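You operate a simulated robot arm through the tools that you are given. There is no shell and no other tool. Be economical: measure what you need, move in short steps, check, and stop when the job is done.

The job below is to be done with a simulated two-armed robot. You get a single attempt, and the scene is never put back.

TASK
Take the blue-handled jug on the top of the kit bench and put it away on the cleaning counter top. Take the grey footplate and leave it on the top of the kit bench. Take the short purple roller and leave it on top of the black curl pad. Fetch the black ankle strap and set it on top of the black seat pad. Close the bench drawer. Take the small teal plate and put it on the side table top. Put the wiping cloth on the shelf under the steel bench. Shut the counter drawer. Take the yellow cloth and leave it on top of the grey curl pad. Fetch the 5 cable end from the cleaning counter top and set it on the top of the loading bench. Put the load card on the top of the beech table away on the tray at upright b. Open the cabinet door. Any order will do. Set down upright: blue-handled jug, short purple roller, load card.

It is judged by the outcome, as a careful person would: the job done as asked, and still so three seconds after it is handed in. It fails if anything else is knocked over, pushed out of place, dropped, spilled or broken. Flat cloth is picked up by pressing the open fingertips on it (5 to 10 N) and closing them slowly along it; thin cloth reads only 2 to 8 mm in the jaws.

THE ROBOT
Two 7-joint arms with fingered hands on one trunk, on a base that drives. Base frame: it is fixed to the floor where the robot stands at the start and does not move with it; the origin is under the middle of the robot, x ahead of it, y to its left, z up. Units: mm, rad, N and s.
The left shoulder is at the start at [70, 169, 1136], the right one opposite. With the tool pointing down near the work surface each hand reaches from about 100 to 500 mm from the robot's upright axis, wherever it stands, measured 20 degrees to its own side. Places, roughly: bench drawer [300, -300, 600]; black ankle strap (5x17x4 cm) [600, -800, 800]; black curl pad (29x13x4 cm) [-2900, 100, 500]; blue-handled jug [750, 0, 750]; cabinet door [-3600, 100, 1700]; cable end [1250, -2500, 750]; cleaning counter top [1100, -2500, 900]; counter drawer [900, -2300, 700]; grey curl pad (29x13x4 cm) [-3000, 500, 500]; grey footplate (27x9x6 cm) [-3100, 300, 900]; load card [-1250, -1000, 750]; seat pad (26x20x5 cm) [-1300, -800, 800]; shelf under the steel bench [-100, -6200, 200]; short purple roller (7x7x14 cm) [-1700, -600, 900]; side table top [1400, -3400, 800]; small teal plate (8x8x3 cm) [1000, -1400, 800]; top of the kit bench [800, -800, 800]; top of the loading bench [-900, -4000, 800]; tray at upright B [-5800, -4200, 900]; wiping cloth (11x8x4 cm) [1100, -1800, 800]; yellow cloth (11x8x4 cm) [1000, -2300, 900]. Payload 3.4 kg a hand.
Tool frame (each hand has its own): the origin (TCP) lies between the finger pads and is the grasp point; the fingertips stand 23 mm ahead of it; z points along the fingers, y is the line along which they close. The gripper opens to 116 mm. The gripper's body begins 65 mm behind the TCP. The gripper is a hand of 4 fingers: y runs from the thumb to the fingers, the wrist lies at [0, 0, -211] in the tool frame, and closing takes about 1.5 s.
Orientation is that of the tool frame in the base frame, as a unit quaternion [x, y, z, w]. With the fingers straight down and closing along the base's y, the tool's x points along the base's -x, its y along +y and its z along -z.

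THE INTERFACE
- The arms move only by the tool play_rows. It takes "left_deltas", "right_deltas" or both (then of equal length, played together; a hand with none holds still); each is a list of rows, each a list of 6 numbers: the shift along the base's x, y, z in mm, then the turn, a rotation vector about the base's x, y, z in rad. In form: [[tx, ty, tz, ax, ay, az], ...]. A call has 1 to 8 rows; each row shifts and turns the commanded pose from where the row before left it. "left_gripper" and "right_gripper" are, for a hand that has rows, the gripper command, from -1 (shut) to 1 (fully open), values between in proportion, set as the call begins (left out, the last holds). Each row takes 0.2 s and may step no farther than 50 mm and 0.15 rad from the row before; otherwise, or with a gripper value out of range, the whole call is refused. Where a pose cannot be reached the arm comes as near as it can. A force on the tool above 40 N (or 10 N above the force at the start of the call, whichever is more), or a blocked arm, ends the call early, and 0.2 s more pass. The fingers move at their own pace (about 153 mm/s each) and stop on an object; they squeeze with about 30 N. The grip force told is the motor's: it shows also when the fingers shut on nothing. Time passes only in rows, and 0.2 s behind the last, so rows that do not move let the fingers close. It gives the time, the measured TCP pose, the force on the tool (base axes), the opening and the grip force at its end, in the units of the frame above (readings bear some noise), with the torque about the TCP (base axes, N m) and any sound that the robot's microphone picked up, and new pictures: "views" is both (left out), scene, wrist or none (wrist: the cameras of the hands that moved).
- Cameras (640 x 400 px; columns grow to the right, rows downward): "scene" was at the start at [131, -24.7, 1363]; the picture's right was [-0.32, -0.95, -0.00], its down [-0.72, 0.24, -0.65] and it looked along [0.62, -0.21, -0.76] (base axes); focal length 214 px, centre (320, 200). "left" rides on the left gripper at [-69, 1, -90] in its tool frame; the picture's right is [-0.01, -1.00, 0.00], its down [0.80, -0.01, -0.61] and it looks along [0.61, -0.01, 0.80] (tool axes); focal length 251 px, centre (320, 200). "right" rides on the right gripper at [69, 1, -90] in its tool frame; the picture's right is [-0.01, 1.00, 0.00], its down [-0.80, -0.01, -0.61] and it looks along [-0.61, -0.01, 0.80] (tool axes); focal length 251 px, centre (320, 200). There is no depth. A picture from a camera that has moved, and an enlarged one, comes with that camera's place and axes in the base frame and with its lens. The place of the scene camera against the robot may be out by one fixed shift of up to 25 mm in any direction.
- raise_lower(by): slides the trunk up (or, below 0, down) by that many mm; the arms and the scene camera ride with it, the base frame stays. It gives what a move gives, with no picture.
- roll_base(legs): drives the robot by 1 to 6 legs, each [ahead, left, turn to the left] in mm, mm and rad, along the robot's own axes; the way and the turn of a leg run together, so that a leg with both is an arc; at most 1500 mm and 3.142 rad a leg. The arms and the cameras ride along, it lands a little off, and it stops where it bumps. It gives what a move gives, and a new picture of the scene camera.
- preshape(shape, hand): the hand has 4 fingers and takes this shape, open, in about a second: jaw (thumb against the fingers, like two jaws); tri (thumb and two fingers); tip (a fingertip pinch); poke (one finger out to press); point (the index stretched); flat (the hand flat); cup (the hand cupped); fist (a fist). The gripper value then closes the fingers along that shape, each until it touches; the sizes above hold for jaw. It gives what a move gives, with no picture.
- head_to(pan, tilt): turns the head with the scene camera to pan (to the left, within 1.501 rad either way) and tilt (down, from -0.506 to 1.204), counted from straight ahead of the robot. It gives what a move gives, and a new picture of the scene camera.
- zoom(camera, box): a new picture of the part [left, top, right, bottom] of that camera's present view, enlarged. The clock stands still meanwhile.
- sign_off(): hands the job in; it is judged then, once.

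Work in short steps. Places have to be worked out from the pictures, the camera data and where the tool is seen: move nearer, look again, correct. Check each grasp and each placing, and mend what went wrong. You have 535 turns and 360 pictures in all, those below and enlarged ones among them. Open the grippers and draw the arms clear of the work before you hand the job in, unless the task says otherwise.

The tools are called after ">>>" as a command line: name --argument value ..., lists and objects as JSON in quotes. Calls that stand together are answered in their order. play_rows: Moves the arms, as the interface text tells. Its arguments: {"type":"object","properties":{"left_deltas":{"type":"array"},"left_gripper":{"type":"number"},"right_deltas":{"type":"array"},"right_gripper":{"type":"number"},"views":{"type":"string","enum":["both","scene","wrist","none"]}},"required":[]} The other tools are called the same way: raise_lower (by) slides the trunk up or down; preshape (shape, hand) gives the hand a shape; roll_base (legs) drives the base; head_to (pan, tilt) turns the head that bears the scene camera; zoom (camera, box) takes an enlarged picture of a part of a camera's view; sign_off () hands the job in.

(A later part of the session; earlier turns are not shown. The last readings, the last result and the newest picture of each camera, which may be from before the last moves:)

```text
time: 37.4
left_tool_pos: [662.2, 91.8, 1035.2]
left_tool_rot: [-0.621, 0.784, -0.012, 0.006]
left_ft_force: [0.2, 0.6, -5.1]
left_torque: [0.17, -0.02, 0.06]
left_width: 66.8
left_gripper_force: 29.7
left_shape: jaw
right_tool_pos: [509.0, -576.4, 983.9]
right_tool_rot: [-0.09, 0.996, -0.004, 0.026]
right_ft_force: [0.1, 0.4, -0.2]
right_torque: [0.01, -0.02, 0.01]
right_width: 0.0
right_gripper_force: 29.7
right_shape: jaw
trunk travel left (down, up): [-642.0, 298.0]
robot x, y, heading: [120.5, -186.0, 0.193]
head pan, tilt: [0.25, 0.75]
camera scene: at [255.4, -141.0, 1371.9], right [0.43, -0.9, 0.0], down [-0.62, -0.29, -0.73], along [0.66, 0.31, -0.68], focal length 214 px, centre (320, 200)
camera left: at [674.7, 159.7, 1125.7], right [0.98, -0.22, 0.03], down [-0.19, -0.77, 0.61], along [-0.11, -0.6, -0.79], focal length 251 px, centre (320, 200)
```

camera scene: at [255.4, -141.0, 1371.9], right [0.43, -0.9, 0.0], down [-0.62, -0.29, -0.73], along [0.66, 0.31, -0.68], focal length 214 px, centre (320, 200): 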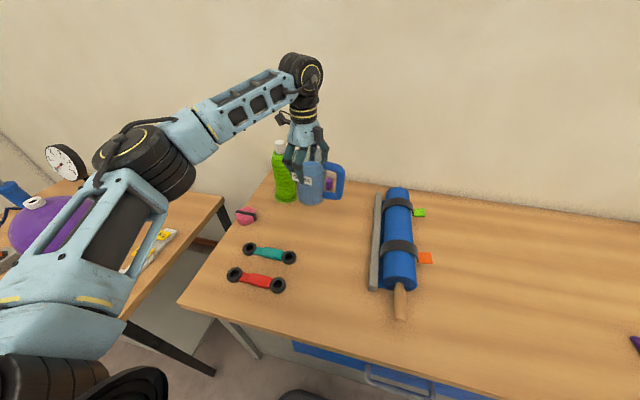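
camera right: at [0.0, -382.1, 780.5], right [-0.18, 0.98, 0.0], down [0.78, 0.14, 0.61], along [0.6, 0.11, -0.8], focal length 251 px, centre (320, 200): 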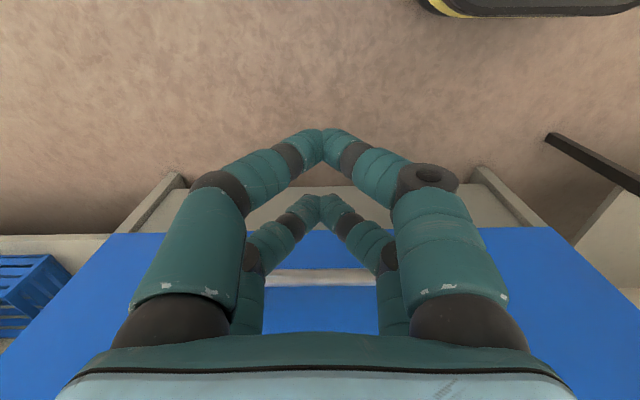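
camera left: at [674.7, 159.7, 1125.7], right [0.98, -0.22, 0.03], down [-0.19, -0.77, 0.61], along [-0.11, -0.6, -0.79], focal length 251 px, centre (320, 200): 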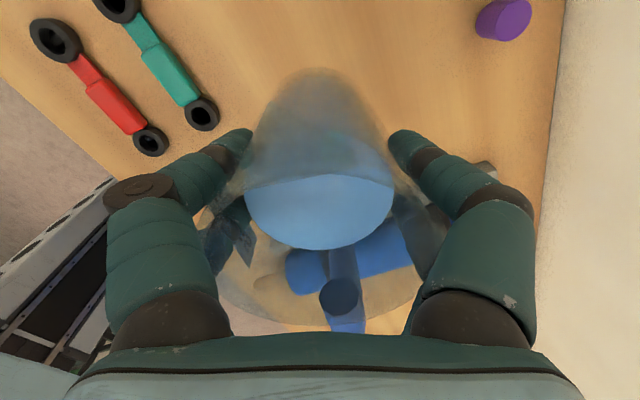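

The jug is held (0.5 kg) and level. I draw it toward the body, back away, and look along the bench to the right.

>>> play_rows --left_deltas '[[-40, -8, 10, 0, 0, 0], [-40, -8, 10, 0, 0, 0], [-40, -8, 10, 0, 0, 0], [-40, -8, 0, 0, 0, 0], [-40, -8, 0, 0, 0, 0]]' --right_deltas '[[-20, 0, 20, 0, 0, 0], [-20, 0, 20, 0, 0, 0], [-20, 0, 10, 0, 0, 0], [0, 0, 0, 0, 0, 0], [0, 0, 0, 0, 0, 0]]' --right_gripper 1 --views "none"

>>> roll_base --legs '[[-250, 0, 0], [0, -500, 0]]'

>>> head_to --pan -0.7 --tilt 0.65

```text
time: 38.6
left_tool_pos: [460.6, 50.7, 1065.9]
left_tool_rot: [-0.621, 0.784, -0.012, 0.008]
left_ft_force: [-0.3, 1.0, -5.6]
left_torque: [0.16, -0.04, -0.01]
left_width: 66.9
left_gripper_force: 29.9
left_shape: jaw
right_tool_pos: [448.3, -577.9, 1035.2]
right_tool_rot: [-0.09, 0.996, -0.005, 0.027]
right_ft_force: [-0.4, 0.0, 0.9]
right_torque: [-0.04, -0.05, 0.01]
right_width: 115.8
right_gripper_force: 0.0
right_shape: jaw
trunk travel left (down, up): [-642.0, 298.0]
robot x, y, heading: [122.3, -186.4, 0.189]
head pan, tilt: [0.25, 0.75]
```

```text
time: 43.0
left_tool_pos: [312.7, -483.3, 1066.0]
left_tool_rot: [-0.623, 0.782, -0.012, 0.007]
left_ft_force: [0.2, 0.2, -6.2]
left_torque: [0.2, 0.01, -0.03]
left_width: 66.8
left_gripper_force: 29.9
left_shape: jaw
right_tool_pos: [303.1, -1114.4, 1033.9]
right_tool_rot: [-0.092, 0.995, -0.004, 0.026]
right_ft_force: [0.0, -0.5, -0.1]
right_torque: [0.0, -0.01, 0.03]
right_width: 116.0
right_gripper_force: 0.1
right_shape: jaw
trunk travel left (down, up): [-642.0, 298.0]
robot x, y, heading: [-23.7, -725.9, 0.2]
head pan, tilt: [0.25, 0.75]
camera scene: at [106.4, -677.7, 1371.9], right [0.43, -0.9, 0.0], down [-0.62, -0.3, -0.73], along [0.66, 0.32, -0.68], focal length 214 px, centre (320, 200)
```

scene: 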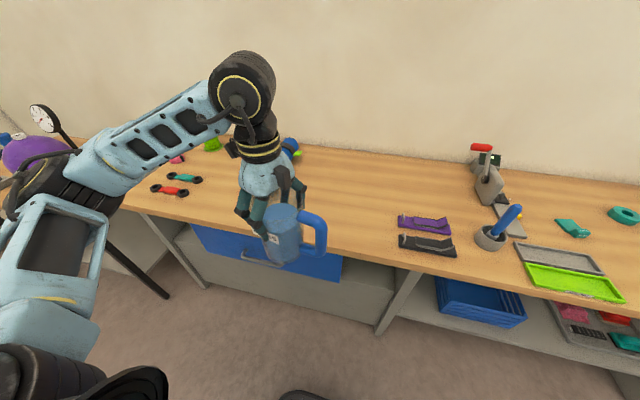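

```text
time: 44.2
left_tool_pos: [313.6, -484.5, 1065.9]
left_tool_rot: [-0.623, 0.782, -0.012, 0.007]
left_ft_force: [-0.2, -0.7, -5.2]
left_torque: [0.14, 0.01, 0.0]
left_width: 66.6
left_gripper_force: 29.5
left_shape: jaw
right_tool_pos: [303.0, -1113.7, 1033.4]
right_tool_rot: [-0.091, 0.995, -0.004, 0.026]
right_ft_force: [-0.2, 0.3, -0.7]
right_torque: [0.0, -0.04, -0.02]
right_width: 115.9
right_gripper_force: 0.0
right_shape: jaw
trunk travel left (down, up): [-642.0, 298.0]
robot x, y, heading: [-26.8, -726.0, 0.199]
head pan, tilt: [-0.7, 0.649]
camera scene: at [107.8, -755.8, 1380.5], right [-0.48, -0.88, 0.0], down [-0.53, 0.29, -0.8], along [0.7, -0.38, -0.6], focal length 214 px, centre (320, 200)
```

scene: 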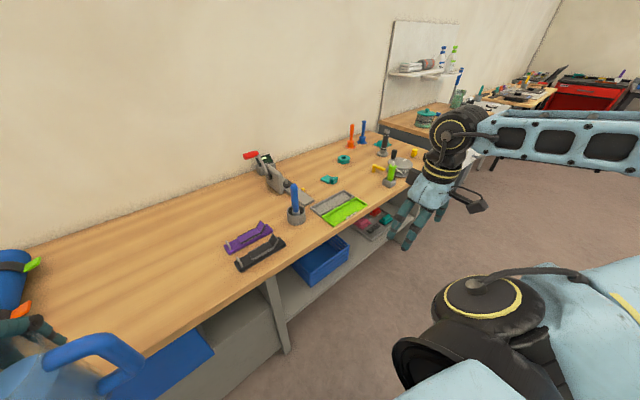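

Several teal items stand ahead; I zoom on them.

>>> zoom --camera "scene" --box '[220, 110, 460, 260]'

>>> zoom --camera "scene" --box '[370, 30, 640, 200]'

```text
2.67 times, centred on (340, 185) of scene
camera zoom: at [107.8, -755.8, 1380.5], right [-0.48, -0.88, 0.0], down [-0.53, 0.29, -0.8], along [0.7, -0.38, -0.6], focal length 572 px, centre (267, 240)
```

zoom: 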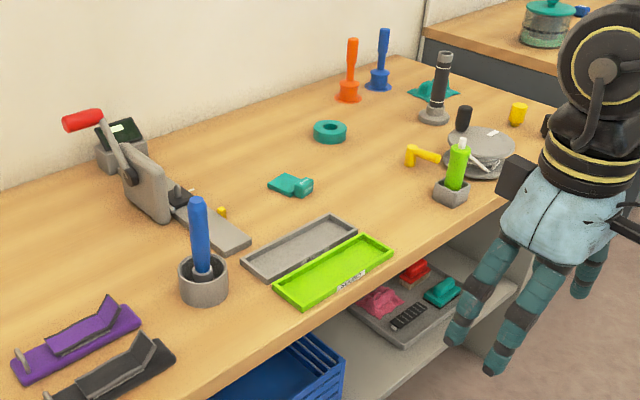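

```text
2.35 times, centred on (505, 115) of scene
camera zoom: at [107.8, -755.8, 1380.5], right [-0.48, -0.88, 0.0], down [-0.53, 0.29, -0.8], along [0.7, -0.38, -0.6], focal length 505 px, centre (-115, 400)
```

zoom: 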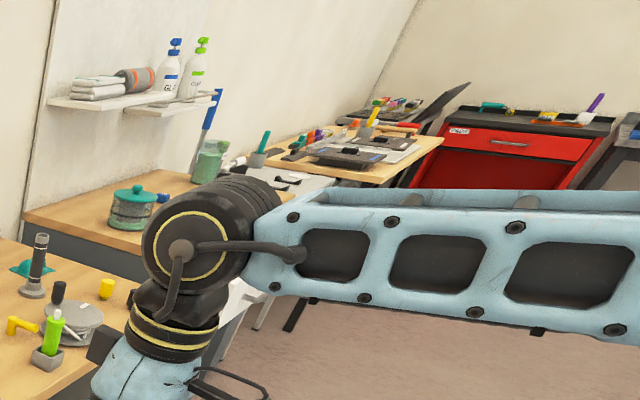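

The teal ring is the small plate, at about (1040, -1420); the teal crumpled cloth near (1119, -1790) is the wiping cloth. I drive right along the bench.

>>> roll_base --legs '[[0, -710, -0.009]]'

>>> head_to --pan -0.3 --tilt 0.75

```text
time: 48.0
left_tool_pos: [449.9, -1180.8, 1067.2]
left_tool_rot: [-0.62, 0.785, -0.012, 0.007]
left_ft_force: [0.3, -0.3, -5.4]
left_torque: [0.18, 0.02, 0.03]
left_width: 66.9
left_gripper_force: 30.4
left_shape: jaw
right_tool_pos: [434.8, -1809.7, 1034.6]
right_tool_rot: [-0.088, 0.996, -0.005, 0.025]
right_ft_force: [-0.4, -0.1, 0.2]
right_torque: [-0.01, 0.01, 0.02]
right_width: 116.0
right_gripper_force: 0.0
right_shape: jaw
trunk travel left (down, up): [-642.0, 298.0]
robot x, y, heading: [110.3, -1418.4, 0.19]
head pan, tilt: [-0.7, 0.649]
camera scene: at [243.5, -1450.8, 1380.6], right [-0.49, -0.87, 0.0], down [-0.53, 0.29, -0.8], along [0.69, -0.39, -0.6], focal length 214 px, centre (320, 200)
```

scene: 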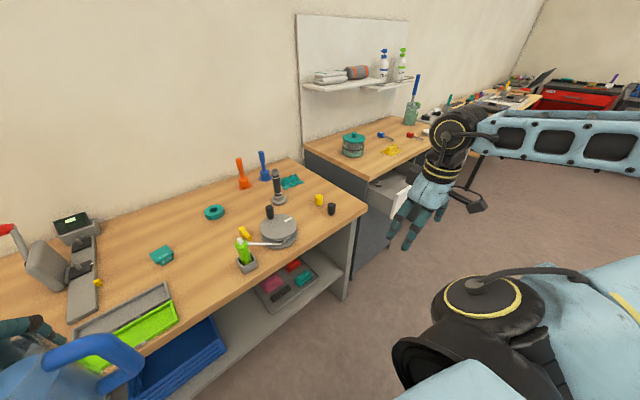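

```text
time: 48.9
left_tool_pos: [451.0, -1180.1, 1067.1]
left_tool_rot: [-0.62, 0.785, -0.012, 0.008]
left_ft_force: [0.3, 0.2, -5.7]
left_torque: [0.18, -0.03, 0.02]
left_width: 66.6
left_gripper_force: 30.0
left_shape: jaw
right_tool_pos: [436.8, -1810.3, 1033.5]
right_tool_rot: [-0.087, 0.996, -0.004, 0.026]
right_ft_force: [-0.5, 0.1, -1.2]
right_torque: [-0.01, 0.01, 0.0]
right_width: 115.9
right_gripper_force: 0.0
right_shape: jaw
trunk travel left (down, up): [-642.0, 298.0]
robot x, y, heading: [110.3, -1418.0, 0.193]
head pan, tilt: [-0.3, 0.75]
camera scene: at [250.1, -1417.9, 1372.0], right [-0.11, -0.99, 0.0], down [-0.68, 0.08, -0.73], along [0.73, -0.08, -0.68], focal length 214 px, centre (320, 200)
```

scene: 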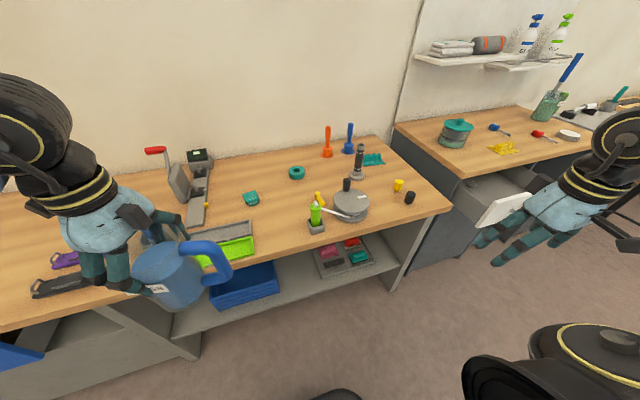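

Plate about (1034, -1403). I pull the jug in a little, then drive ahead 240 mm and swing the right hand over the bench.

>>> play_rows --left_deltas '[[-35, -7, 5, 0, 0, 0], [-35, -7, 5, 0, 0, 0]]' --right_deltas '[[0, 0, 30, 0, 0, 0], [0, 0, 30, 0, 0, 0]]' --views "none"

>>> roll_base --legs '[[240, 0, 0]]'

```text
time: 49.5
left_tool_pos: [378.8, -1194.8, 1076.3]
left_tool_rot: [-0.62, 0.784, -0.013, 0.009]
left_ft_force: [0.3, -0.2, -6.4]
left_torque: [0.17, -0.02, 0.01]
left_width: 66.5
left_gripper_force: 30.4
left_shape: jaw
right_tool_pos: [434.5, -1809.8, 1094.2]
right_tool_rot: [-0.089, 0.996, -0.004, 0.026]
right_ft_force: [-0.1, -0.4, -0.1]
right_torque: [0.0, -0.01, -0.02]
right_width: 116.1
right_gripper_force: 0.1
right_shape: jaw
trunk travel left (down, up): [-642.0, 298.0]
robot x, y, heading: [110.2, -1420.6, 0.193]
head pan, tilt: [-0.3, 0.75]
```

```text
time: 51.3
left_tool_pos: [617.1, -1148.3, 1076.3]
left_tool_rot: [-0.62, 0.784, -0.011, 0.008]
left_ft_force: [0.0, -0.7, -6.3]
left_torque: [0.19, 0.01, 0.01]
left_width: 66.6
left_gripper_force: 30.2
left_shape: jaw
right_tool_pos: [674.7, -1764.0, 1094.0]
right_tool_rot: [-0.09, 0.996, -0.005, 0.026]
right_ft_force: [-0.2, -0.5, 0.4]
right_torque: [-0.02, 0.0, -0.02]
right_width: 115.8
right_gripper_force: 0.1
right_shape: jaw
trunk travel left (down, up): [-642.0, 298.0]
robot x, y, heading: [350.8, -1370.2, 0.189]
head pan, tilt: [-0.3, 0.75]
camera scene: at [486.9, -1372.0, 1372.0], right [-0.11, -0.99, 0.0], down [-0.68, 0.07, -0.73], along [0.73, -0.08, -0.68], focal length 214 px, centre (320, 200)
```

scene: 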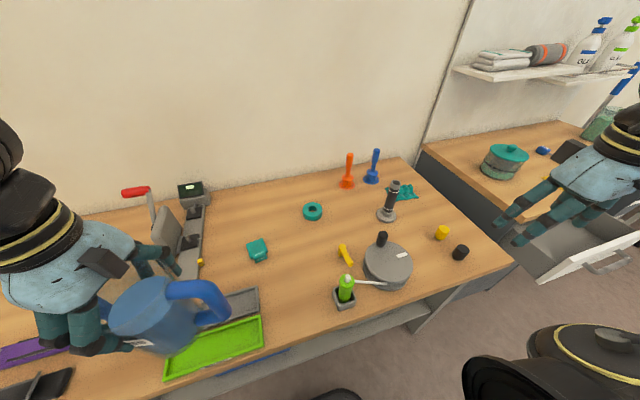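

I move the right hand towards above the plate.

>>> play_rows --right_deltas '[[30, 38, 0, 0, 0, 0], [30, 38, 0, 0, 0, 0], [30, 38, 0, 0, 0, 0], [30, 38, 0, 0, 0, 0], [30, 38, 0, 0, 0, 0], [30, 38, 0, 0, 0, 0], [30, 38, 0, 0, 0, 0], [30, 38, 0, 0, 0, 0]]' --views "wrist"

```text
time: 53.1
left_tool_pos: [621.4, -1146.5, 1076.1]
left_tool_rot: [-0.62, 0.784, -0.012, 0.008]
left_ft_force: [0.2, 0.2, -6.9]
left_torque: [0.15, 0.05, 0.0]
left_width: 66.5
left_gripper_force: 29.6
left_shape: jaw
right_tool_pos: [917.9, -1460.6, 1091.0]
right_tool_rot: [-0.087, 0.996, -0.005, 0.024]
right_ft_force: [0.5, 0.6, -0.2]
right_torque: [-0.01, 0.01, -0.03]
right_width: 115.8
right_gripper_force: 0.1
right_shape: jaw
trunk travel left (down, up): [-642.0, 298.0]
robot x, y, heading: [349.3, -1372.8, 0.191]
head pan, tilt: [-0.3, 0.75]
camera right: at [846.8, -1471.4, 1178.2], right [-0.16, 0.99, -0.01], down [0.75, 0.13, 0.64], along [0.64, 0.1, -0.76], focal length 251 px, centre (320, 200)
```

right: 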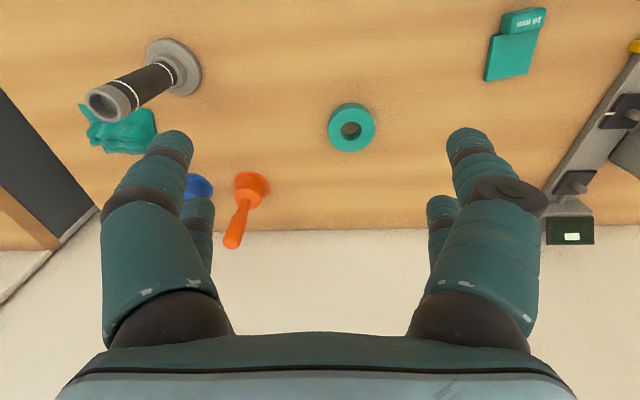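

Plate by wrist camera: (1001, -1400). I move above it and lower part way.

>>> play_rows --right_deltas '[[28, 20, -30, 0, 0, 0], [28, 20, -30, 0, 0, 0], [27, 20, -30, 0, 0, 0], [0, 0, -40, 0, 0, 0], [0, 0, -30, 0, 0, 0]]' --views "wrist"

```text
time: 54.3
left_tool_pos: [618.3, -1147.3, 1076.0]
left_tool_rot: [-0.62, 0.784, -0.011, 0.008]
left_ft_force: [-0.1, 0.2, -5.2]
left_torque: [0.18, -0.05, -0.01]
left_width: 66.5
left_gripper_force: 30.0
left_shape: jaw
right_tool_pos: [930.8, -1467.2, 931.5]
right_tool_rot: [-0.09, 0.996, -0.003, 0.027]
right_ft_force: [-1.3, 0.6, 0.2]
right_torque: [-0.01, -0.02, 0.01]
right_width: 115.7
right_gripper_force: 0.1
right_shape: jaw
right hand out of reach, approached as far as the arm can: row 1, 2, 3, 4, 5
trunk travel left (down, up): [-642.0, 298.0]
robot x, y, heading: [350.4, -1372.9, 0.193]
head pan, tilt: [-0.3, 0.75]
camera right: at [859.1, -1478.9, 1018.3], right [-0.17, 0.99, -0.01], down [0.75, 0.14, 0.65], along [0.64, 0.1, -0.76], focal length 251 px, centre (320, 200)
```

right: 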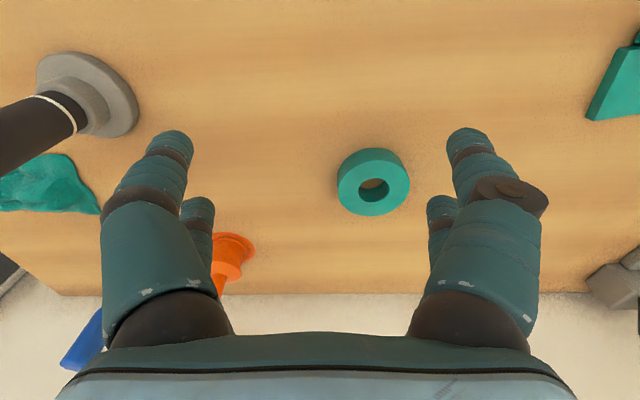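

The straight-down reach ends here, so I tilt the fingers forward to gain reach.

>>> play_rows --right_deltas '[[0, 0, 10, 0.028, -0.147, 0], [0, 0, 10, 0.028, -0.147, 0], [0, 0, 0, 0.028, -0.147, 0], [0, 0, 0, 0.028, -0.147, 0], [0, 0, 0, 0.028, -0.147, 0]]' --views "both"

```text
time: 55.5
left_tool_pos: [619.8, -1150.6, 1076.8]
left_tool_rot: [-0.621, 0.784, -0.011, 0.008]
left_ft_force: [0.2, -1.3, -5.6]
left_torque: [0.18, -0.04, -0.02]
left_width: 66.4
left_gripper_force: 29.3
left_shape: jaw
right_tool_pos: [934.2, -1475.5, 959.4]
right_tool_rot: [-0.08, 0.918, 0.033, 0.386]
right_ft_force: [0.3, -1.1, 0.0]
right_torque: [0.05, 0.0, 0.0]
right_width: 115.9
right_gripper_force: 0.1
right_shape: jaw
right hand out of reach, approached as far as the arm can: row 5
trunk travel left (down, up): [-642.0, 298.0]
robot x, y, heading: [347.5, -1373.2, 0.189]
head pan, tilt: [-0.3, 0.75]
camera scene: at [488.3, -1374.7, 1372.0], right [-0.11, -0.99, 0.0], down [-0.68, 0.08, -0.73], along [0.73, -0.08, -0.68], focal length 214 px, centre (320, 200)
camera right: at [824.6, -1494.1, 973.0], right [-0.17, 0.99, 0.01], down [0.12, 0.01, 0.99], along [0.98, 0.16, -0.12], focal length 251 px, centre (320, 200)
```

scene: 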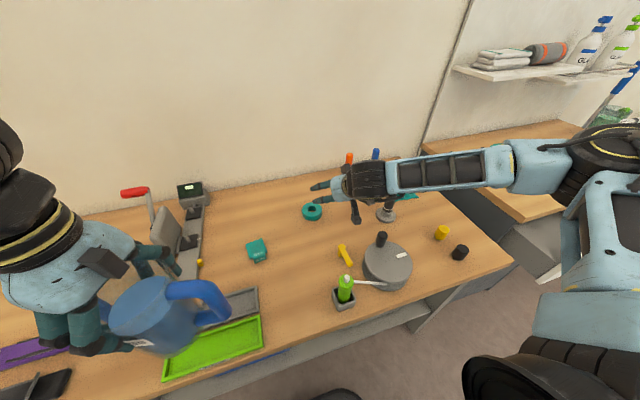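
right: 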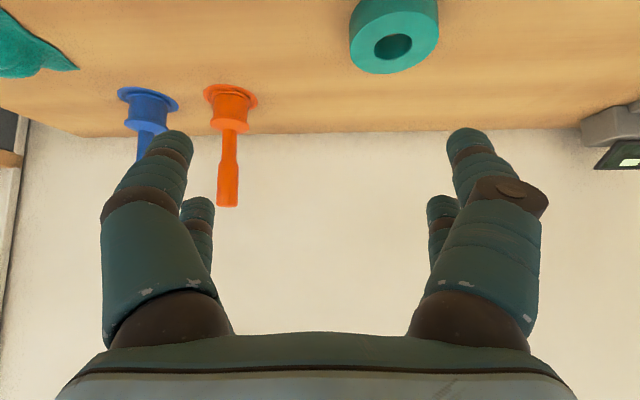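

Tilt taken. I shift the hand over the plate at height.

>>> play_rows --right_deltas '[[22, 25, -10, 0, 0, 0], [22, 25, -10, 0, 0, 0], [20, 24, -10, 0, 0, 0], [0, 0, -25, 0, 0, 0]]' --views "both"

```text
time: 56.5
left_tool_pos: [618.0, -1149.8, 1076.7]
left_tool_rot: [-0.62, 0.784, -0.012, 0.007]
left_ft_force: [-0.5, -0.2, -6.5]
left_torque: [0.2, -0.03, -0.01]
left_width: 66.6
left_gripper_force: 30.4
left_shape: jaw
right_tool_pos: [1014.8, -1423.0, 947.1]
right_tool_rot: [-0.081, 0.918, 0.032, 0.386]
right_ft_force: [-0.2, 0.0, 0.4]
right_torque: [-0.02, 0.01, 0.0]
right_width: 115.8
right_gripper_force: 0.0
right_shape: jaw
right hand out of reach, approached as far as the arm can: row 1, 2, 3, 4
trunk travel left (down, up): [-642.0, 298.0]
robot x, y, heading: [349.5, -1375.3, 0.191]
head pan, tilt: [-0.3, 0.75]
camera scene: at [487.8, -1373.2, 1371.9], right [-0.11, -0.99, 0.0], down [-0.68, 0.07, -0.73], along [0.73, -0.08, -0.68], focal length 214 px, centre (320, 200)
camera right: at [905.2, -1441.3, 961.7], right [-0.17, 0.99, 0.0], down [0.12, 0.02, 0.99], along [0.98, 0.17, -0.12], focal length 251 px, centre (320, 200)
```

scene: 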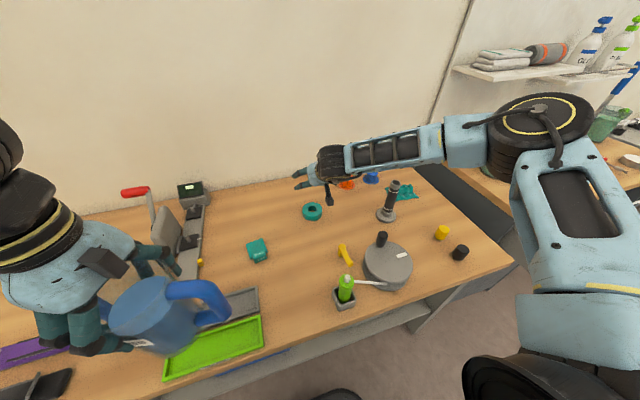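
right: 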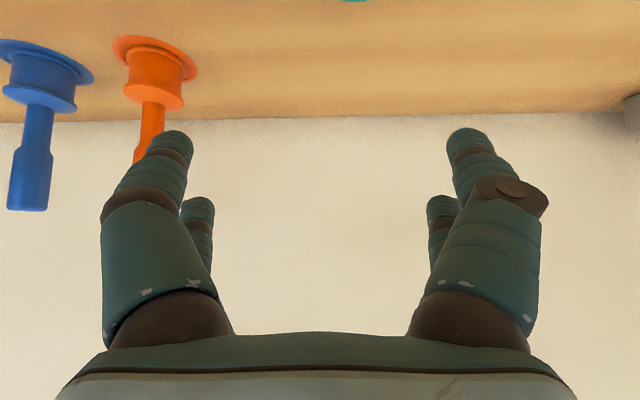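

The arm is near its limits; I raise the hand's angle a bit and bring the base 45 mm nearer.

>>> roll_base --legs '[[45, 0, 0]]'

>>> play_rows --right_deltas '[[-20, 0, 0, -0.028, 0.147, 0], [-20, 0, 0, -0.028, 0.147, 0], [0, 0, -15, 0, 0, 0], [0, 0, -15, 0, 0, 0], [0, 0, -15, 0, 0, 0]]' --views "wrist"

```text
time: 57.4
left_tool_pos: [658.9, -1140.2, 1077.5]
left_tool_rot: [-0.62, 0.784, -0.013, 0.009]
left_ft_force: [-0.2, 0.0, -5.4]
left_torque: [0.21, 0.0, -0.01]
left_width: 66.8
left_gripper_force: 30.2
left_shape: jaw
right_tool_pos: [1056.6, -1413.2, 949.2]
right_tool_rot: [-0.082, 0.918, 0.032, 0.386]
right_ft_force: [-0.9, 0.4, 0.6]
right_torque: [-0.04, -0.01, 0.01]
right_width: 115.9
right_gripper_force: 0.0
right_shape: jaw
trunk travel left (down, up): [-642.0, 298.0]
robot x, y, heading: [391.9, -1366.8, 0.192]
head pan, tilt: [-0.3, 0.75]
camera scene: at [528.4, -1363.6, 1372.4], right [-0.11, -0.99, 0.0], down [-0.68, 0.07, -0.73], along [0.73, -0.08, -0.68], focal length 214 px, centre (320, 200)
```

scene: 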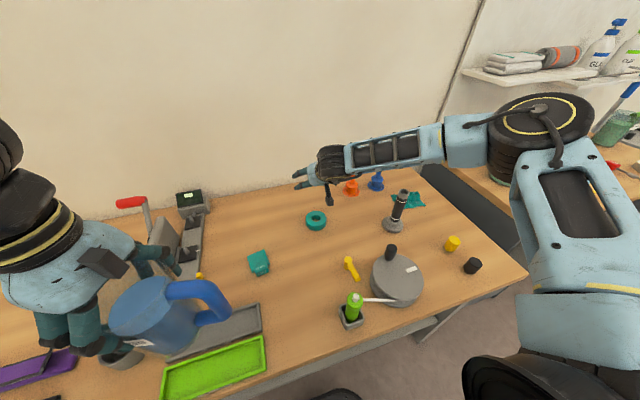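

```text
time: 58.6
left_tool_pos: [662.1, -1140.4, 1075.7]
left_tool_rot: [-0.62, 0.784, -0.013, 0.007]
left_ft_force: [0.1, -0.5, -4.8]
left_torque: [0.17, -0.03, -0.04]
left_width: 66.6
left_gripper_force: 30.1
left_shape: jaw
right_tool_pos: [1012.3, -1422.6, 906.5]
right_tool_rot: [-0.087, 0.966, 0.019, 0.244]
right_ft_force: [-0.9, -0.3, 0.1]
right_torque: [-0.02, 0.0, 0.03]
right_width: 115.8
right_gripper_force: 0.1
right_shape: jaw
right hand out of reach, approached as far as the arm can: row 4, 5
trunk travel left (down, up): [-642.0, 298.0]
robot x, y, heading: [389.6, -1362.5, 0.194]
head pan, tilt: [-0.3, 0.75]
camera right: at [911.1, -1439.6, 953.7], right [-0.17, 0.99, 0.0], down [0.41, 0.07, 0.91], along [0.9, 0.15, -0.41], focal length 251 px, centre (320, 200)
```

right: 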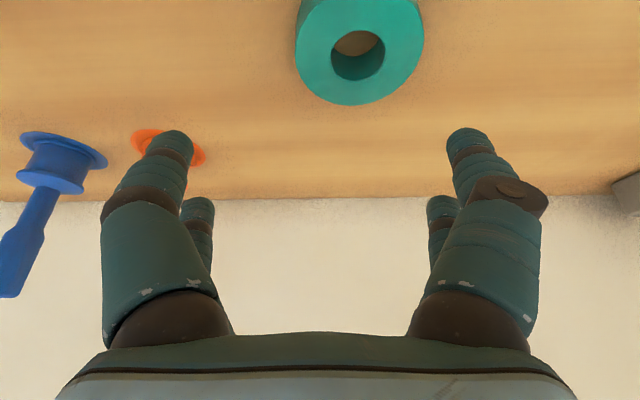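

Plate confirmed at about (996, -1403). I straighten slightly more and go down onto it.

>>> play_rows --right_deltas '[[-8, 10, 0, -0.028, 0.147, 0], [-8, 10, -15, 0, 0, 0], [0, 0, -20, 0, 0, 0], [0, 0, -20, 0, 0, 0]]' --views "wrist"

```text
time: 59.6
left_tool_pos: [661.8, -1139.8, 1076.3]
left_tool_rot: [-0.62, 0.784, -0.011, 0.008]
left_ft_force: [0.5, -0.4, -4.5]
left_torque: [0.19, 0.0, 0.0]
left_width: 66.8
left_gripper_force: 29.3
left_shape: jaw
right_tool_pos: [973.5, -1435.1, 869.2]
right_tool_rot: [-0.088, 0.981, 0.01, 0.172]
right_ft_force: [-0.1, 0.7, 0.9]
right_torque: [0.0, -0.02, -0.01]
right_width: 116.2
right_gripper_force: 0.0
right_shape: jaw
right hand out of reach, approached as far as the arm can: row 1, 2, 3, 4
trunk travel left (down, up): [-642.0, 298.0]
robot x, y, heading: [388.9, -1362.8, 0.192]
head pan, tilt: [-0.3, 0.75]
camera right: at [879.9, -1451.3, 931.3], right [-0.17, 0.99, -0.01], down [0.53, 0.1, 0.84], along [0.83, 0.14, -0.54], focal length 251 px, centre (320, 200)
```

right: 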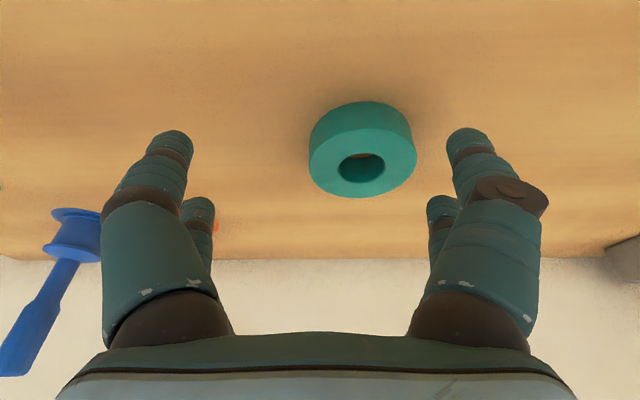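

Reach drops when the arm slopes down; I raise both hands 110 mm and lower the trunk by as much.

>>> play_rows --right_deltas '[[0, 0, 40, 0, 0, 0], [0, 0, 40, 0, 0, 0], [0, 0, 40, 0, 0, 0]]' --left_deltas '[[0, 0, 40, 0, 0, 0], [0, 0, 40, 0, 0, 0], [0, 0, 40, 0, 0, 0]]' --views "none"

>>> raise_lower --by -110

>>> play_rows --right_deltas '[[8, 12, 0, 0, 0, 0], [8, 12, 0, 0, 0, 0], [8, 8, 0, 0, 0, 0]]' --views "wrist"

```text
time: 60.4
left_tool_pos: [660.0, -1140.7, 1196.6]
left_tool_rot: [-0.62, 0.784, -0.012, 0.009]
left_ft_force: [0.2, -0.3, -5.7]
left_torque: [0.16, 0.01, -0.02]
left_width: 66.5
left_gripper_force: 29.7
left_shape: jaw
right_tool_pos: [971.4, -1435.9, 990.2]
right_tool_rot: [-0.088, 0.981, 0.011, 0.172]
right_ft_force: [0.2, -0.6, 0.3]
right_torque: [0.02, 0.02, 0.01]
right_width: 115.7
right_gripper_force: 0.0
right_shape: jaw
trunk travel left (down, up): [-642.0, 298.0]
robot x, y, heading: [390.7, -1363.4, 0.193]
head pan, tilt: [-0.3, 0.75]
```

```text
time: 61.8
left_tool_pos: [661.9, -1140.6, 1087.0]
left_tool_rot: [-0.62, 0.785, -0.011, 0.008]
left_ft_force: [-0.2, 0.4, -5.2]
left_torque: [0.16, -0.03, -0.01]
left_width: 66.6
left_gripper_force: 29.9
left_shape: jaw
right_tool_pos: [972.5, -1435.4, 880.1]
right_tool_rot: [-0.088, 0.981, 0.011, 0.173]
right_ft_force: [0.4, -0.4, -0.4]
right_torque: [0.0, -0.02, 0.01]
right_width: 116.1
right_gripper_force: 0.0
right_shape: jaw
trunk travel left (down, up): [-532.0, 408.0]
robot x, y, heading: [389.6, -1363.8, 0.194]
head pan, tilt: [-0.3, 0.75]
```

```text
time: 62.6
left_tool_pos: [661.3, -1140.7, 1085.8]
left_tool_rot: [-0.621, 0.784, -0.012, 0.007]
left_ft_force: [0.1, -0.3, -5.8]
left_torque: [0.19, -0.02, 0.0]
left_width: 66.5
left_gripper_force: 30.3
left_shape: jaw
right_tool_pos: [997.9, -1404.0, 879.3]
right_tool_rot: [-0.088, 0.981, 0.011, 0.173]
right_ft_force: [-0.8, -0.9, 0.1]
right_torque: [-0.01, -0.05, -0.02]
right_width: 115.7
right_gripper_force: 0.1
right_shape: jaw
trunk travel left (down, up): [-532.0, 408.0]
robot x, y, heading: [396.6, -1367.1, 0.189]
head pan, tilt: [-0.3, 0.75]
camera right: at [903.7, -1420.8, 941.5], right [-0.17, 0.99, 0.0], down [0.53, 0.1, 0.84], along [0.83, 0.14, -0.54], focal length 251 px, centre (320, 200)
```

right: 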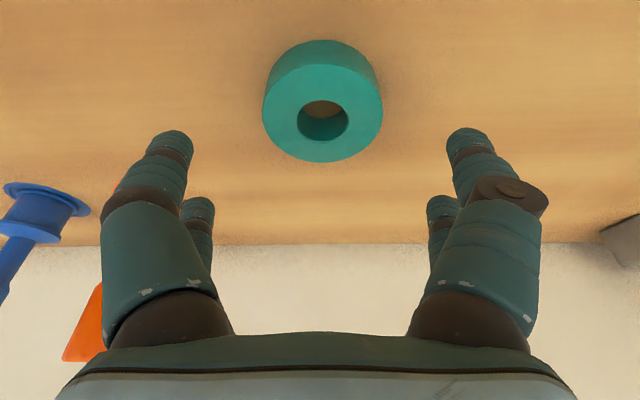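

Now well placed over the plate; I go down 52 mm.

>>> play_rows --right_deltas '[[0, 0, -20, 0, 0, 0], [0, 0, -17, 0, 0, 0], [0, 0, -15, 0, 0, 0]]' --views "wrist"

```text
time: 63.4
left_tool_pos: [661.5, -1140.3, 1086.6]
left_tool_rot: [-0.62, 0.784, -0.012, 0.007]
left_ft_force: [-0.4, -0.4, -6.1]
left_torque: [0.2, -0.02, -0.02]
left_width: 66.3
left_gripper_force: 29.5
left_shape: jaw
right_tool_pos: [991.8, -1412.3, 830.1]
right_tool_rot: [-0.088, 0.981, 0.011, 0.172]
right_ft_force: [-0.2, 0.3, -0.1]
right_torque: [0.02, 0.01, -0.01]
right_width: 116.2
right_gripper_force: 0.0
right_shape: jaw
right hand out of reach, approached as far as the arm can: row 1, 2, 3
trunk travel left (down, up): [-532.0, 408.0]
robot x, y, heading: [392.7, -1364.1, 0.191]
head pan, tilt: [-0.3, 0.75]
camera right: at [897.7, -1428.7, 891.8], right [-0.17, 0.99, -0.01], down [0.53, 0.1, 0.84], along [0.83, 0.14, -0.54], focal length 251 px, centre (320, 200)
```

right: 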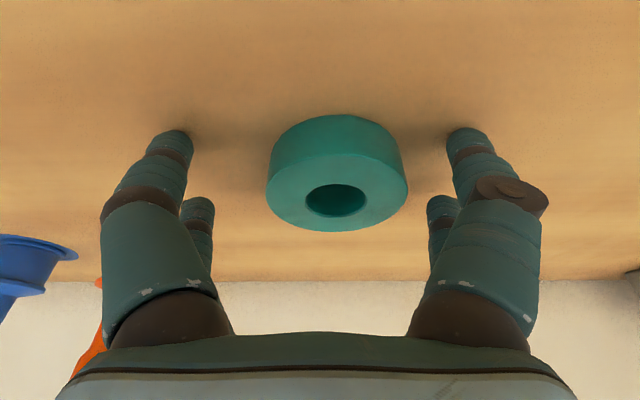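

I nudge 6 mm sideways and close on the plate.

>>> play_rows --right_deltas '[[1, 6, -2, 0, 0, 0], [0, 0, 0, 0, 0, 0], [0, 0, 0, 0, 0, 0], [0, 0, 0, 0, 0, 0], [0, 0, 0, 0, 0, 0], [0, 0, 0, 0, 0, 0], [0, 0, 0, 0, 0, 0]]' --right_gripper -1 --views "wrist"

```text
time: 65.0
left_tool_pos: [661.7, -1141.2, 1087.8]
left_tool_rot: [-0.62, 0.784, -0.012, 0.008]
left_ft_force: [-1.1, -0.6, -5.6]
left_torque: [0.18, -0.05, 0.02]
left_width: 66.4
left_gripper_force: 29.5
left_shape: jaw
right_tool_pos: [990.3, -1411.0, 830.5]
right_tool_rot: [-0.089, 0.981, 0.011, 0.172]
right_ft_force: [2.4, -0.3, 6.2]
right_torque: [-0.02, 0.16, 0.0]
right_width: 45.7
right_gripper_force: 29.7
right_shape: jaw
right hand out of reach, approached as far as the arm can: row 1
trunk travel left (down, up): [-532.0, 408.0]
robot x, y, heading: [392.3, -1365.6, 0.192]
head pan, tilt: [-0.3, 0.75]
camera right: at [897.4, -1428.7, 892.3], right [-0.17, 0.99, -0.01], down [0.53, 0.1, 0.84], along [0.83, 0.14, -0.54], focal length 251 px, centre (320, 200)
```

right: 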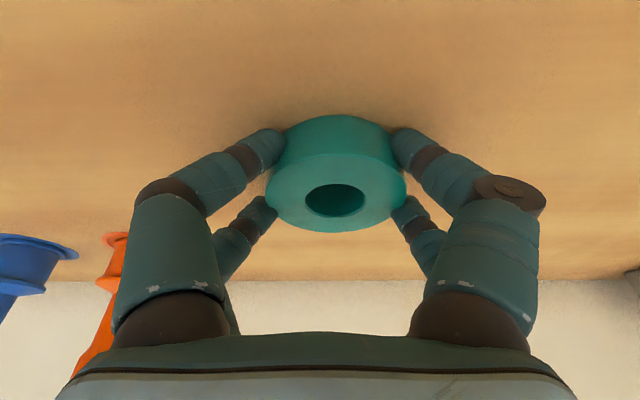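

Four fingers hold the disc. I lift it.

>>> play_rows --right_deltas '[[0, 0, 20, 0, 0, 0], [0, 0, 30, 0, 0, 0], [0, 0, 40, 0, 0, 0], [0, 0, 40, 0, 0, 0], [-10, 0, 40, 0, 0, 0], [-30, 0, 30, 0, 0, 0]]' --views "wrist"

```text
time: 66.4
left_tool_pos: [659.9, -1140.9, 1087.6]
left_tool_rot: [-0.621, 0.784, -0.012, 0.008]
left_ft_force: [-0.7, 0.0, -6.0]
left_torque: [0.18, -0.06, 0.0]
left_width: 66.8
left_gripper_force: 30.4
left_shape: jaw
right_tool_pos: [950.0, -1412.4, 1032.3]
right_tool_rot: [-0.089, 0.981, 0.011, 0.173]
right_ft_force: [-1.0, -0.4, -5.7]
right_torque: [-0.02, 0.04, 0.01]
right_width: 45.2
right_gripper_force: 30.1
right_shape: jaw
trunk travel left (down, up): [-532.0, 408.0]
robot x, y, heading: [396.9, -1363.9, 0.193]
head pan, tilt: [-0.3, 0.75]
camera right: at [856.6, -1428.4, 1093.1], right [-0.17, 0.99, -0.01], down [0.53, 0.1, 0.84], along [0.83, 0.14, -0.54], focal length 251 px, centre (320, 200)
```

right: 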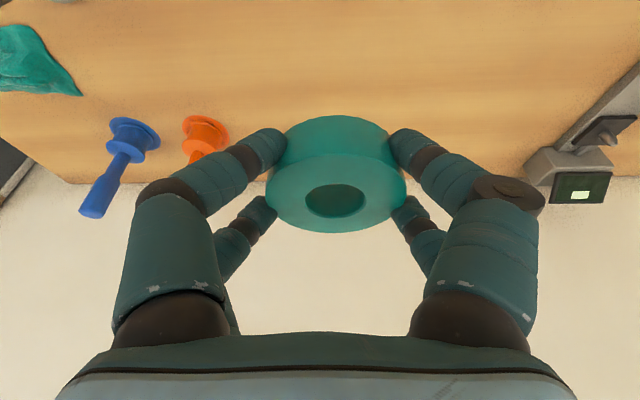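

Plate is up. I retract it, back off, raise the trunk again, and look at the counter.

>>> play_rows --right_deltas '[[-40, -20, 0, 0, 0, 0], [-40, -20, 0, 0, 0, 0], [-40, -20, 0, 0, 0, 0], [-40, -20, 0, 0, 0, 0]]' --views "none"

>>> roll_base --legs '[[-300, 0, 0], [0, -500, 0]]'

>>> raise_lower --by 110

>>> head_to --pan -0.35 --tilt 0.6

```text
time: 67.4
left_tool_pos: [659.0, -1141.4, 1087.5]
left_tool_rot: [-0.62, 0.785, -0.012, 0.009]
left_ft_force: [-0.1, 0.3, -6.0]
left_torque: [0.2, 0.02, -0.04]
left_width: 66.5
left_gripper_force: 29.9
left_shape: jaw
right_tool_pos: [788.1, -1492.8, 1029.2]
right_tool_rot: [-0.088, 0.981, 0.012, 0.172]
right_ft_force: [-0.7, -0.6, -4.2]
right_torque: [-0.04, 0.04, -0.03]
right_width: 44.6
right_gripper_force: 30.7
right_shape: jaw
trunk travel left (down, up): [-532.0, 408.0]
robot x, y, heading: [390.0, -1365.3, 0.19]
head pan, tilt: [-0.3, 0.75]
```

```text
time: 72.0
left_tool_pos: [463.6, -1692.1, 1086.9]
left_tool_rot: [-0.618, 0.786, -0.011, 0.007]
left_ft_force: [-0.1, 0.2, -5.0]
left_torque: [0.22, 0.01, -0.01]
left_width: 66.6
left_gripper_force: 30.1
left_shape: jaw
right_tool_pos: [591.0, -2043.9, 1028.2]
right_tool_rot: [-0.085, 0.981, 0.01, 0.172]
right_ft_force: [-0.3, -0.1, -5.2]
right_torque: [-0.05, 0.04, -0.02]
right_width: 44.4
right_gripper_force: 29.9
right_shape: jaw
trunk travel left (down, up): [-532.0, 408.0]
robot x, y, heading: [192.9, -1917.3, 0.184]
head pan, tilt: [-0.3, 0.75]
camera scene: at [331.4, -1914.5, 1261.9], right [-0.11, -0.99, 0.0], down [-0.68, 0.08, -0.73], along [0.73, -0.08, -0.68], focal length 214 px, centre (320, 200)
```

scene: 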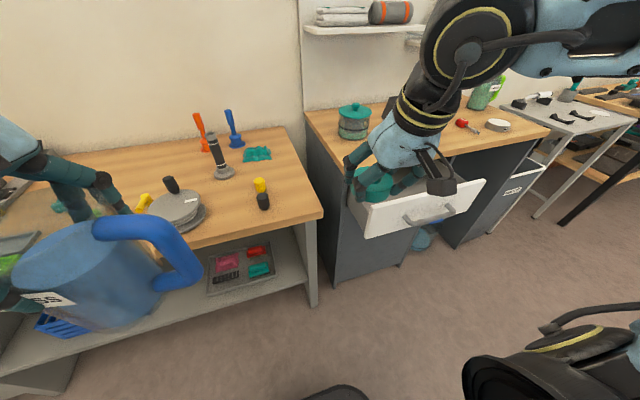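

```text
time: 73.5
left_tool_pos: [462.9, -1692.0, 1197.3]
left_tool_rot: [-0.618, 0.786, -0.012, 0.008]
left_ft_force: [-0.5, -0.8, -5.6]
left_torque: [0.18, 0.0, -0.02]
left_width: 66.5
left_gripper_force: 30.0
left_shape: jaw
right_tool_pos: [589.8, -2044.4, 1138.6]
right_tool_rot: [-0.086, 0.981, 0.01, 0.172]
right_ft_force: [-1.5, -1.2, -4.9]
right_torque: [-0.06, 0.05, -0.02]
right_width: 44.8
right_gripper_force: 29.9
right_shape: jaw
trunk travel left (down, up): [-642.0, 298.0]
robot x, y, heading: [187.7, -1916.5, 0.186]
head pan, tilt: [-0.3, 0.75]
```

```text
time: 74.2
left_tool_pos: [463.2, -1692.2, 1195.2]
left_tool_rot: [-0.619, 0.786, -0.012, 0.009]
left_ft_force: [-0.4, 0.6, -6.0]
left_torque: [0.16, -0.01, -0.02]
left_width: 66.6
left_gripper_force: 29.8
left_shape: jaw
right_tool_pos: [590.8, -2043.5, 1138.7]
right_tool_rot: [-0.087, 0.981, 0.01, 0.171]
right_ft_force: [0.5, -0.3, -4.2]
right_torque: [-0.07, 0.05, -0.01]
right_width: 44.4
right_gripper_force: 29.8
right_shape: jaw
trunk travel left (down, up): [-642.0, 298.0]
robot x, y, heading: [187.3, -1914.6, 0.19]
head pan, tilt: [-0.351, 0.6]
camera scene: at [336.5, -1919.5, 1384.7], right [-0.16, -0.99, 0.0], down [-0.56, 0.09, -0.82], along [0.81, -0.13, -0.57], focal length 214 px, centre (320, 200)
```

scene: 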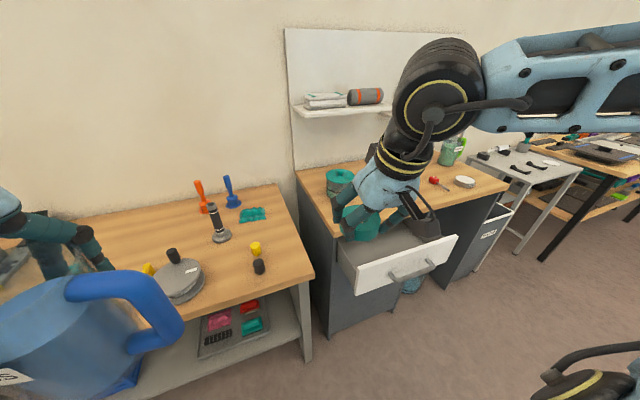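

I drive right to stand before the counter.

>>> roll_base --legs '[[-60, -520, 0]]'

>>> head_to --pan 0.1 --tilt 0.6

```text
time: 77.2
left_tool_pos: [499.7, -2211.4, 1195.8]
left_tool_rot: [-0.62, 0.785, -0.012, 0.007]
left_ft_force: [-0.3, 0.2, -5.7]
left_torque: [0.18, -0.01, 0.0]
left_width: 66.4
left_gripper_force: 30.8
left_shape: jaw
right_tool_pos: [627.5, -2564.4, 1139.5]
right_tool_rot: [-0.086, 0.981, 0.01, 0.172]
right_ft_force: [0.2, -1.0, -5.5]
right_torque: [-0.05, 0.05, 0.04]
right_width: 44.3
right_gripper_force: 29.9
right_shape: jaw
trunk travel left (down, up): [-642.0, 298.0]
robot x, y, heading: [228.6, -2437.6, 0.187]
head pan, tilt: [-0.351, 0.6]
camera scene: at [373.6, -2439.1, 1384.7], right [-0.16, -0.99, 0.0], down [-0.56, 0.09, -0.82], along [0.81, -0.13, -0.57], focal length 214 px, centre (320, 200)
```

scene: 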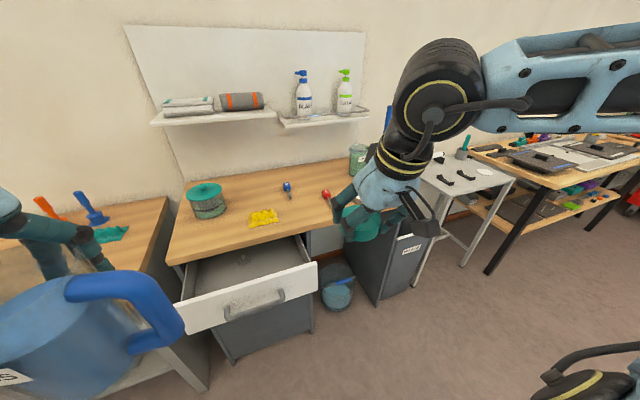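

```text
time: 78.1
left_tool_pos: [499.3, -2211.8, 1196.0]
left_tool_rot: [-0.619, 0.785, -0.013, 0.008]
left_ft_force: [-0.3, 0.3, -5.6]
left_torque: [0.17, 0.01, 0.01]
left_width: 66.6
left_gripper_force: 29.4
left_shape: jaw
right_tool_pos: [627.5, -2563.9, 1138.5]
right_tool_rot: [-0.086, 0.981, 0.01, 0.172]
right_ft_force: [-0.2, 0.3, -5.3]
right_torque: [-0.03, 0.08, 0.01]
right_width: 44.5
right_gripper_force: 29.7
right_shape: jaw
trunk travel left (down, up): [-642.0, 298.0]
robot x, y, heading: [226.6, -2432.6, 0.193]
head pan, tilt: [0.099, 0.6]
camera scene: at [371.2, -2400.5, 1384.7], right [0.28, -0.96, 0.0], down [-0.54, -0.16, -0.82], along [0.79, 0.23, -0.57], focal length 214 px, centre (320, 200)
```

scene: 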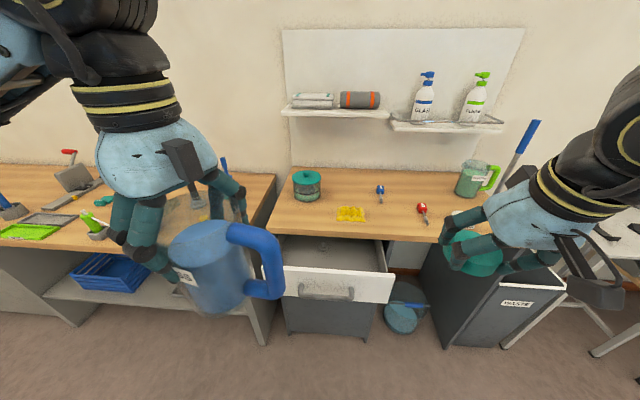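

I zoom on the counter top to find the "5" cable end.

>>> zoom --camera "scene" --box '[270, 150, 510, 300]'

>>> zoom --camera "scene" --box '[360, 170, 450, 230]'

```text
2.67 times, centred on (390, 225) of scene
camera zoom: at [371.2, -2400.5, 1384.7], right [0.28, -0.96, 0.0], down [-0.54, -0.16, -0.82], along [0.79, 0.23, -0.57], focal length 572 px, centre (133, 133)
```

zoom: 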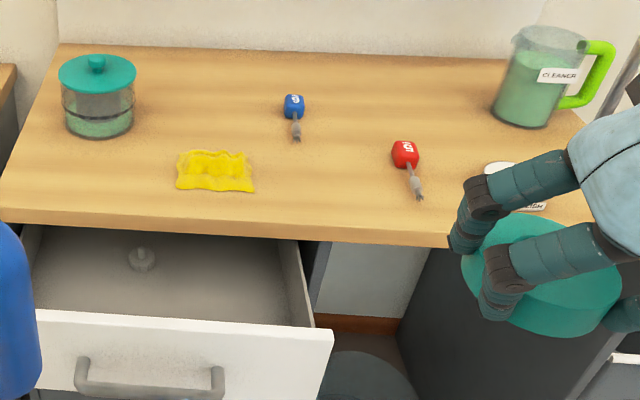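

```text
6.67 times, centred on (405, 200) of scene
camera zoom: at [371.2, -2400.5, 1384.7], right [0.28, -0.96, 0.0], down [-0.54, -0.16, -0.82], along [0.79, 0.23, -0.57], focal length 1430 px, centre (-247, 200)
```

zoom: 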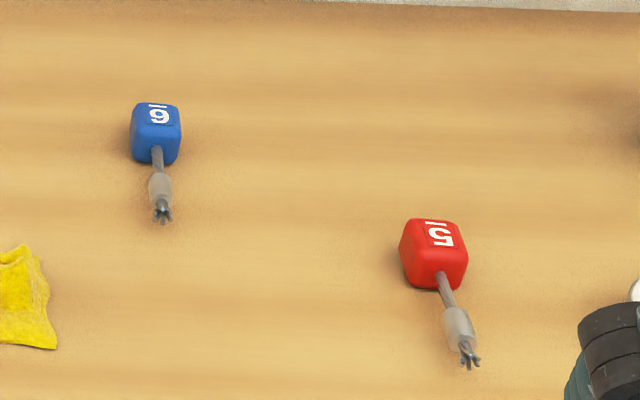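

The red one is the 5. The open drawer hinders the jug placing, so I first take the plate to the side table; I look further right.

>>> head_to --pan -1.0 --tilt 0.45

```text
time: 79.4
left_tool_pos: [500.8, -2211.2, 1196.0]
left_tool_rot: [-0.619, 0.785, -0.012, 0.007]
left_ft_force: [0.6, -0.5, -5.0]
left_torque: [0.15, -0.04, 0.02]
left_width: 66.4
left_gripper_force: 29.9
left_shape: jaw
right_tool_pos: [627.7, -2564.6, 1139.0]
right_tool_rot: [-0.087, 0.981, 0.01, 0.172]
right_ft_force: [0.4, -1.1, -4.7]
right_torque: [-0.02, 0.04, 0.03]
right_width: 44.2
right_gripper_force: 30.2
right_shape: jaw
trunk travel left (down, up): [-642.0, 298.0]
robot x, y, heading: [230.2, -2437.8, 0.187]
head pan, tilt: [-1.0, 0.45]
camera scene: at [349.7, -2492.2, 1398.3], right [-0.73, -0.69, 0.0], down [-0.3, 0.32, -0.9], along [0.62, -0.65, -0.44], focal length 214 px, centre (320, 200)
```

scene: 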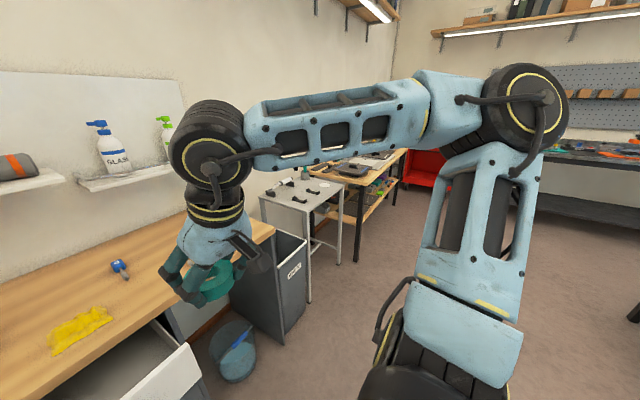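

The grey metal table is the side table, about (1300, -3300). I drive along to it.

>>> roll_base --legs '[[0, -800, 0]]'

>>> head_to --pan 0.0 --tilt 0.6

```text
time: 83.7
left_tool_pos: [649.1, -3005.2, 1196.5]
left_tool_rot: [-0.617, 0.787, -0.011, 0.007]
left_ft_force: [0.0, -0.3, -5.7]
left_torque: [0.19, 0.01, 0.02]
left_width: 66.4
left_gripper_force: 29.7
left_shape: jaw
right_tool_pos: [776.4, -3358.3, 1138.7]
right_tool_rot: [-0.084, 0.982, 0.009, 0.171]
right_ft_force: [-0.7, 0.1, -5.6]
right_torque: [-0.05, 0.07, -0.01]
right_width: 44.4
right_gripper_force: 30.2
right_shape: jaw
trunk travel left (down, up): [-642.0, 298.0]
robot x, y, heading: [378.7, -3231.2, 0.184]
head pan, tilt: [-1.0, 0.45]
camera scene: at [498.4, -3284.9, 1398.4], right [-0.73, -0.69, 0.0], down [-0.3, 0.32, -0.9], along [0.62, -0.66, -0.44], focal length 214 px, centre (320, 200)
```

scene: 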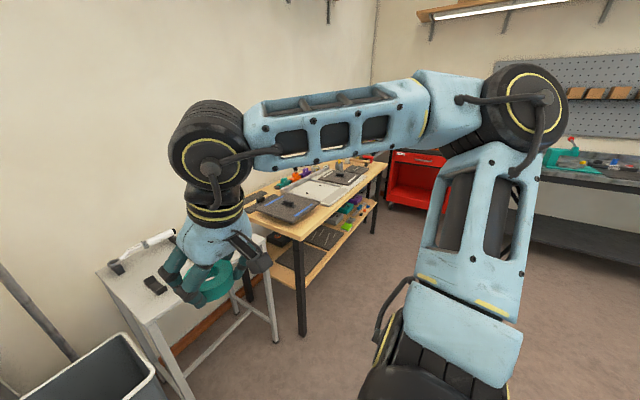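

```text
time: 85.0
left_tool_pos: [649.9, -3006.0, 1195.0]
left_tool_rot: [-0.617, 0.787, -0.012, 0.008]
left_ft_force: [-0.3, 0.4, -5.8]
left_torque: [0.14, -0.01, 0.01]
left_width: 66.7
left_gripper_force: 30.0
left_shape: jaw
right_tool_pos: [775.8, -3359.0, 1139.8]
right_tool_rot: [-0.085, 0.982, 0.01, 0.171]
right_ft_force: [-0.4, -0.1, -5.0]
right_torque: [-0.03, 0.06, 0.01]
right_width: 44.4
right_gripper_force: 30.0
right_shape: jaw
trunk travel left (down, up): [-642.0, 298.0]
robot x, y, heading: [379.4, -3226.9, 0.177]
head pan, tilt: [0.0, 0.6]
camera scene: at [522.4, -3202.5, 1384.7], right [0.18, -0.98, 0.0], down [-0.56, -0.1, -0.82], along [0.81, 0.15, -0.57], focal length 214 px, centre (320, 200)
```

scene: 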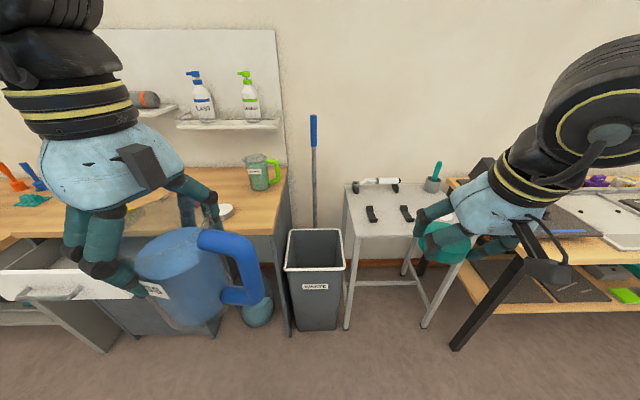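

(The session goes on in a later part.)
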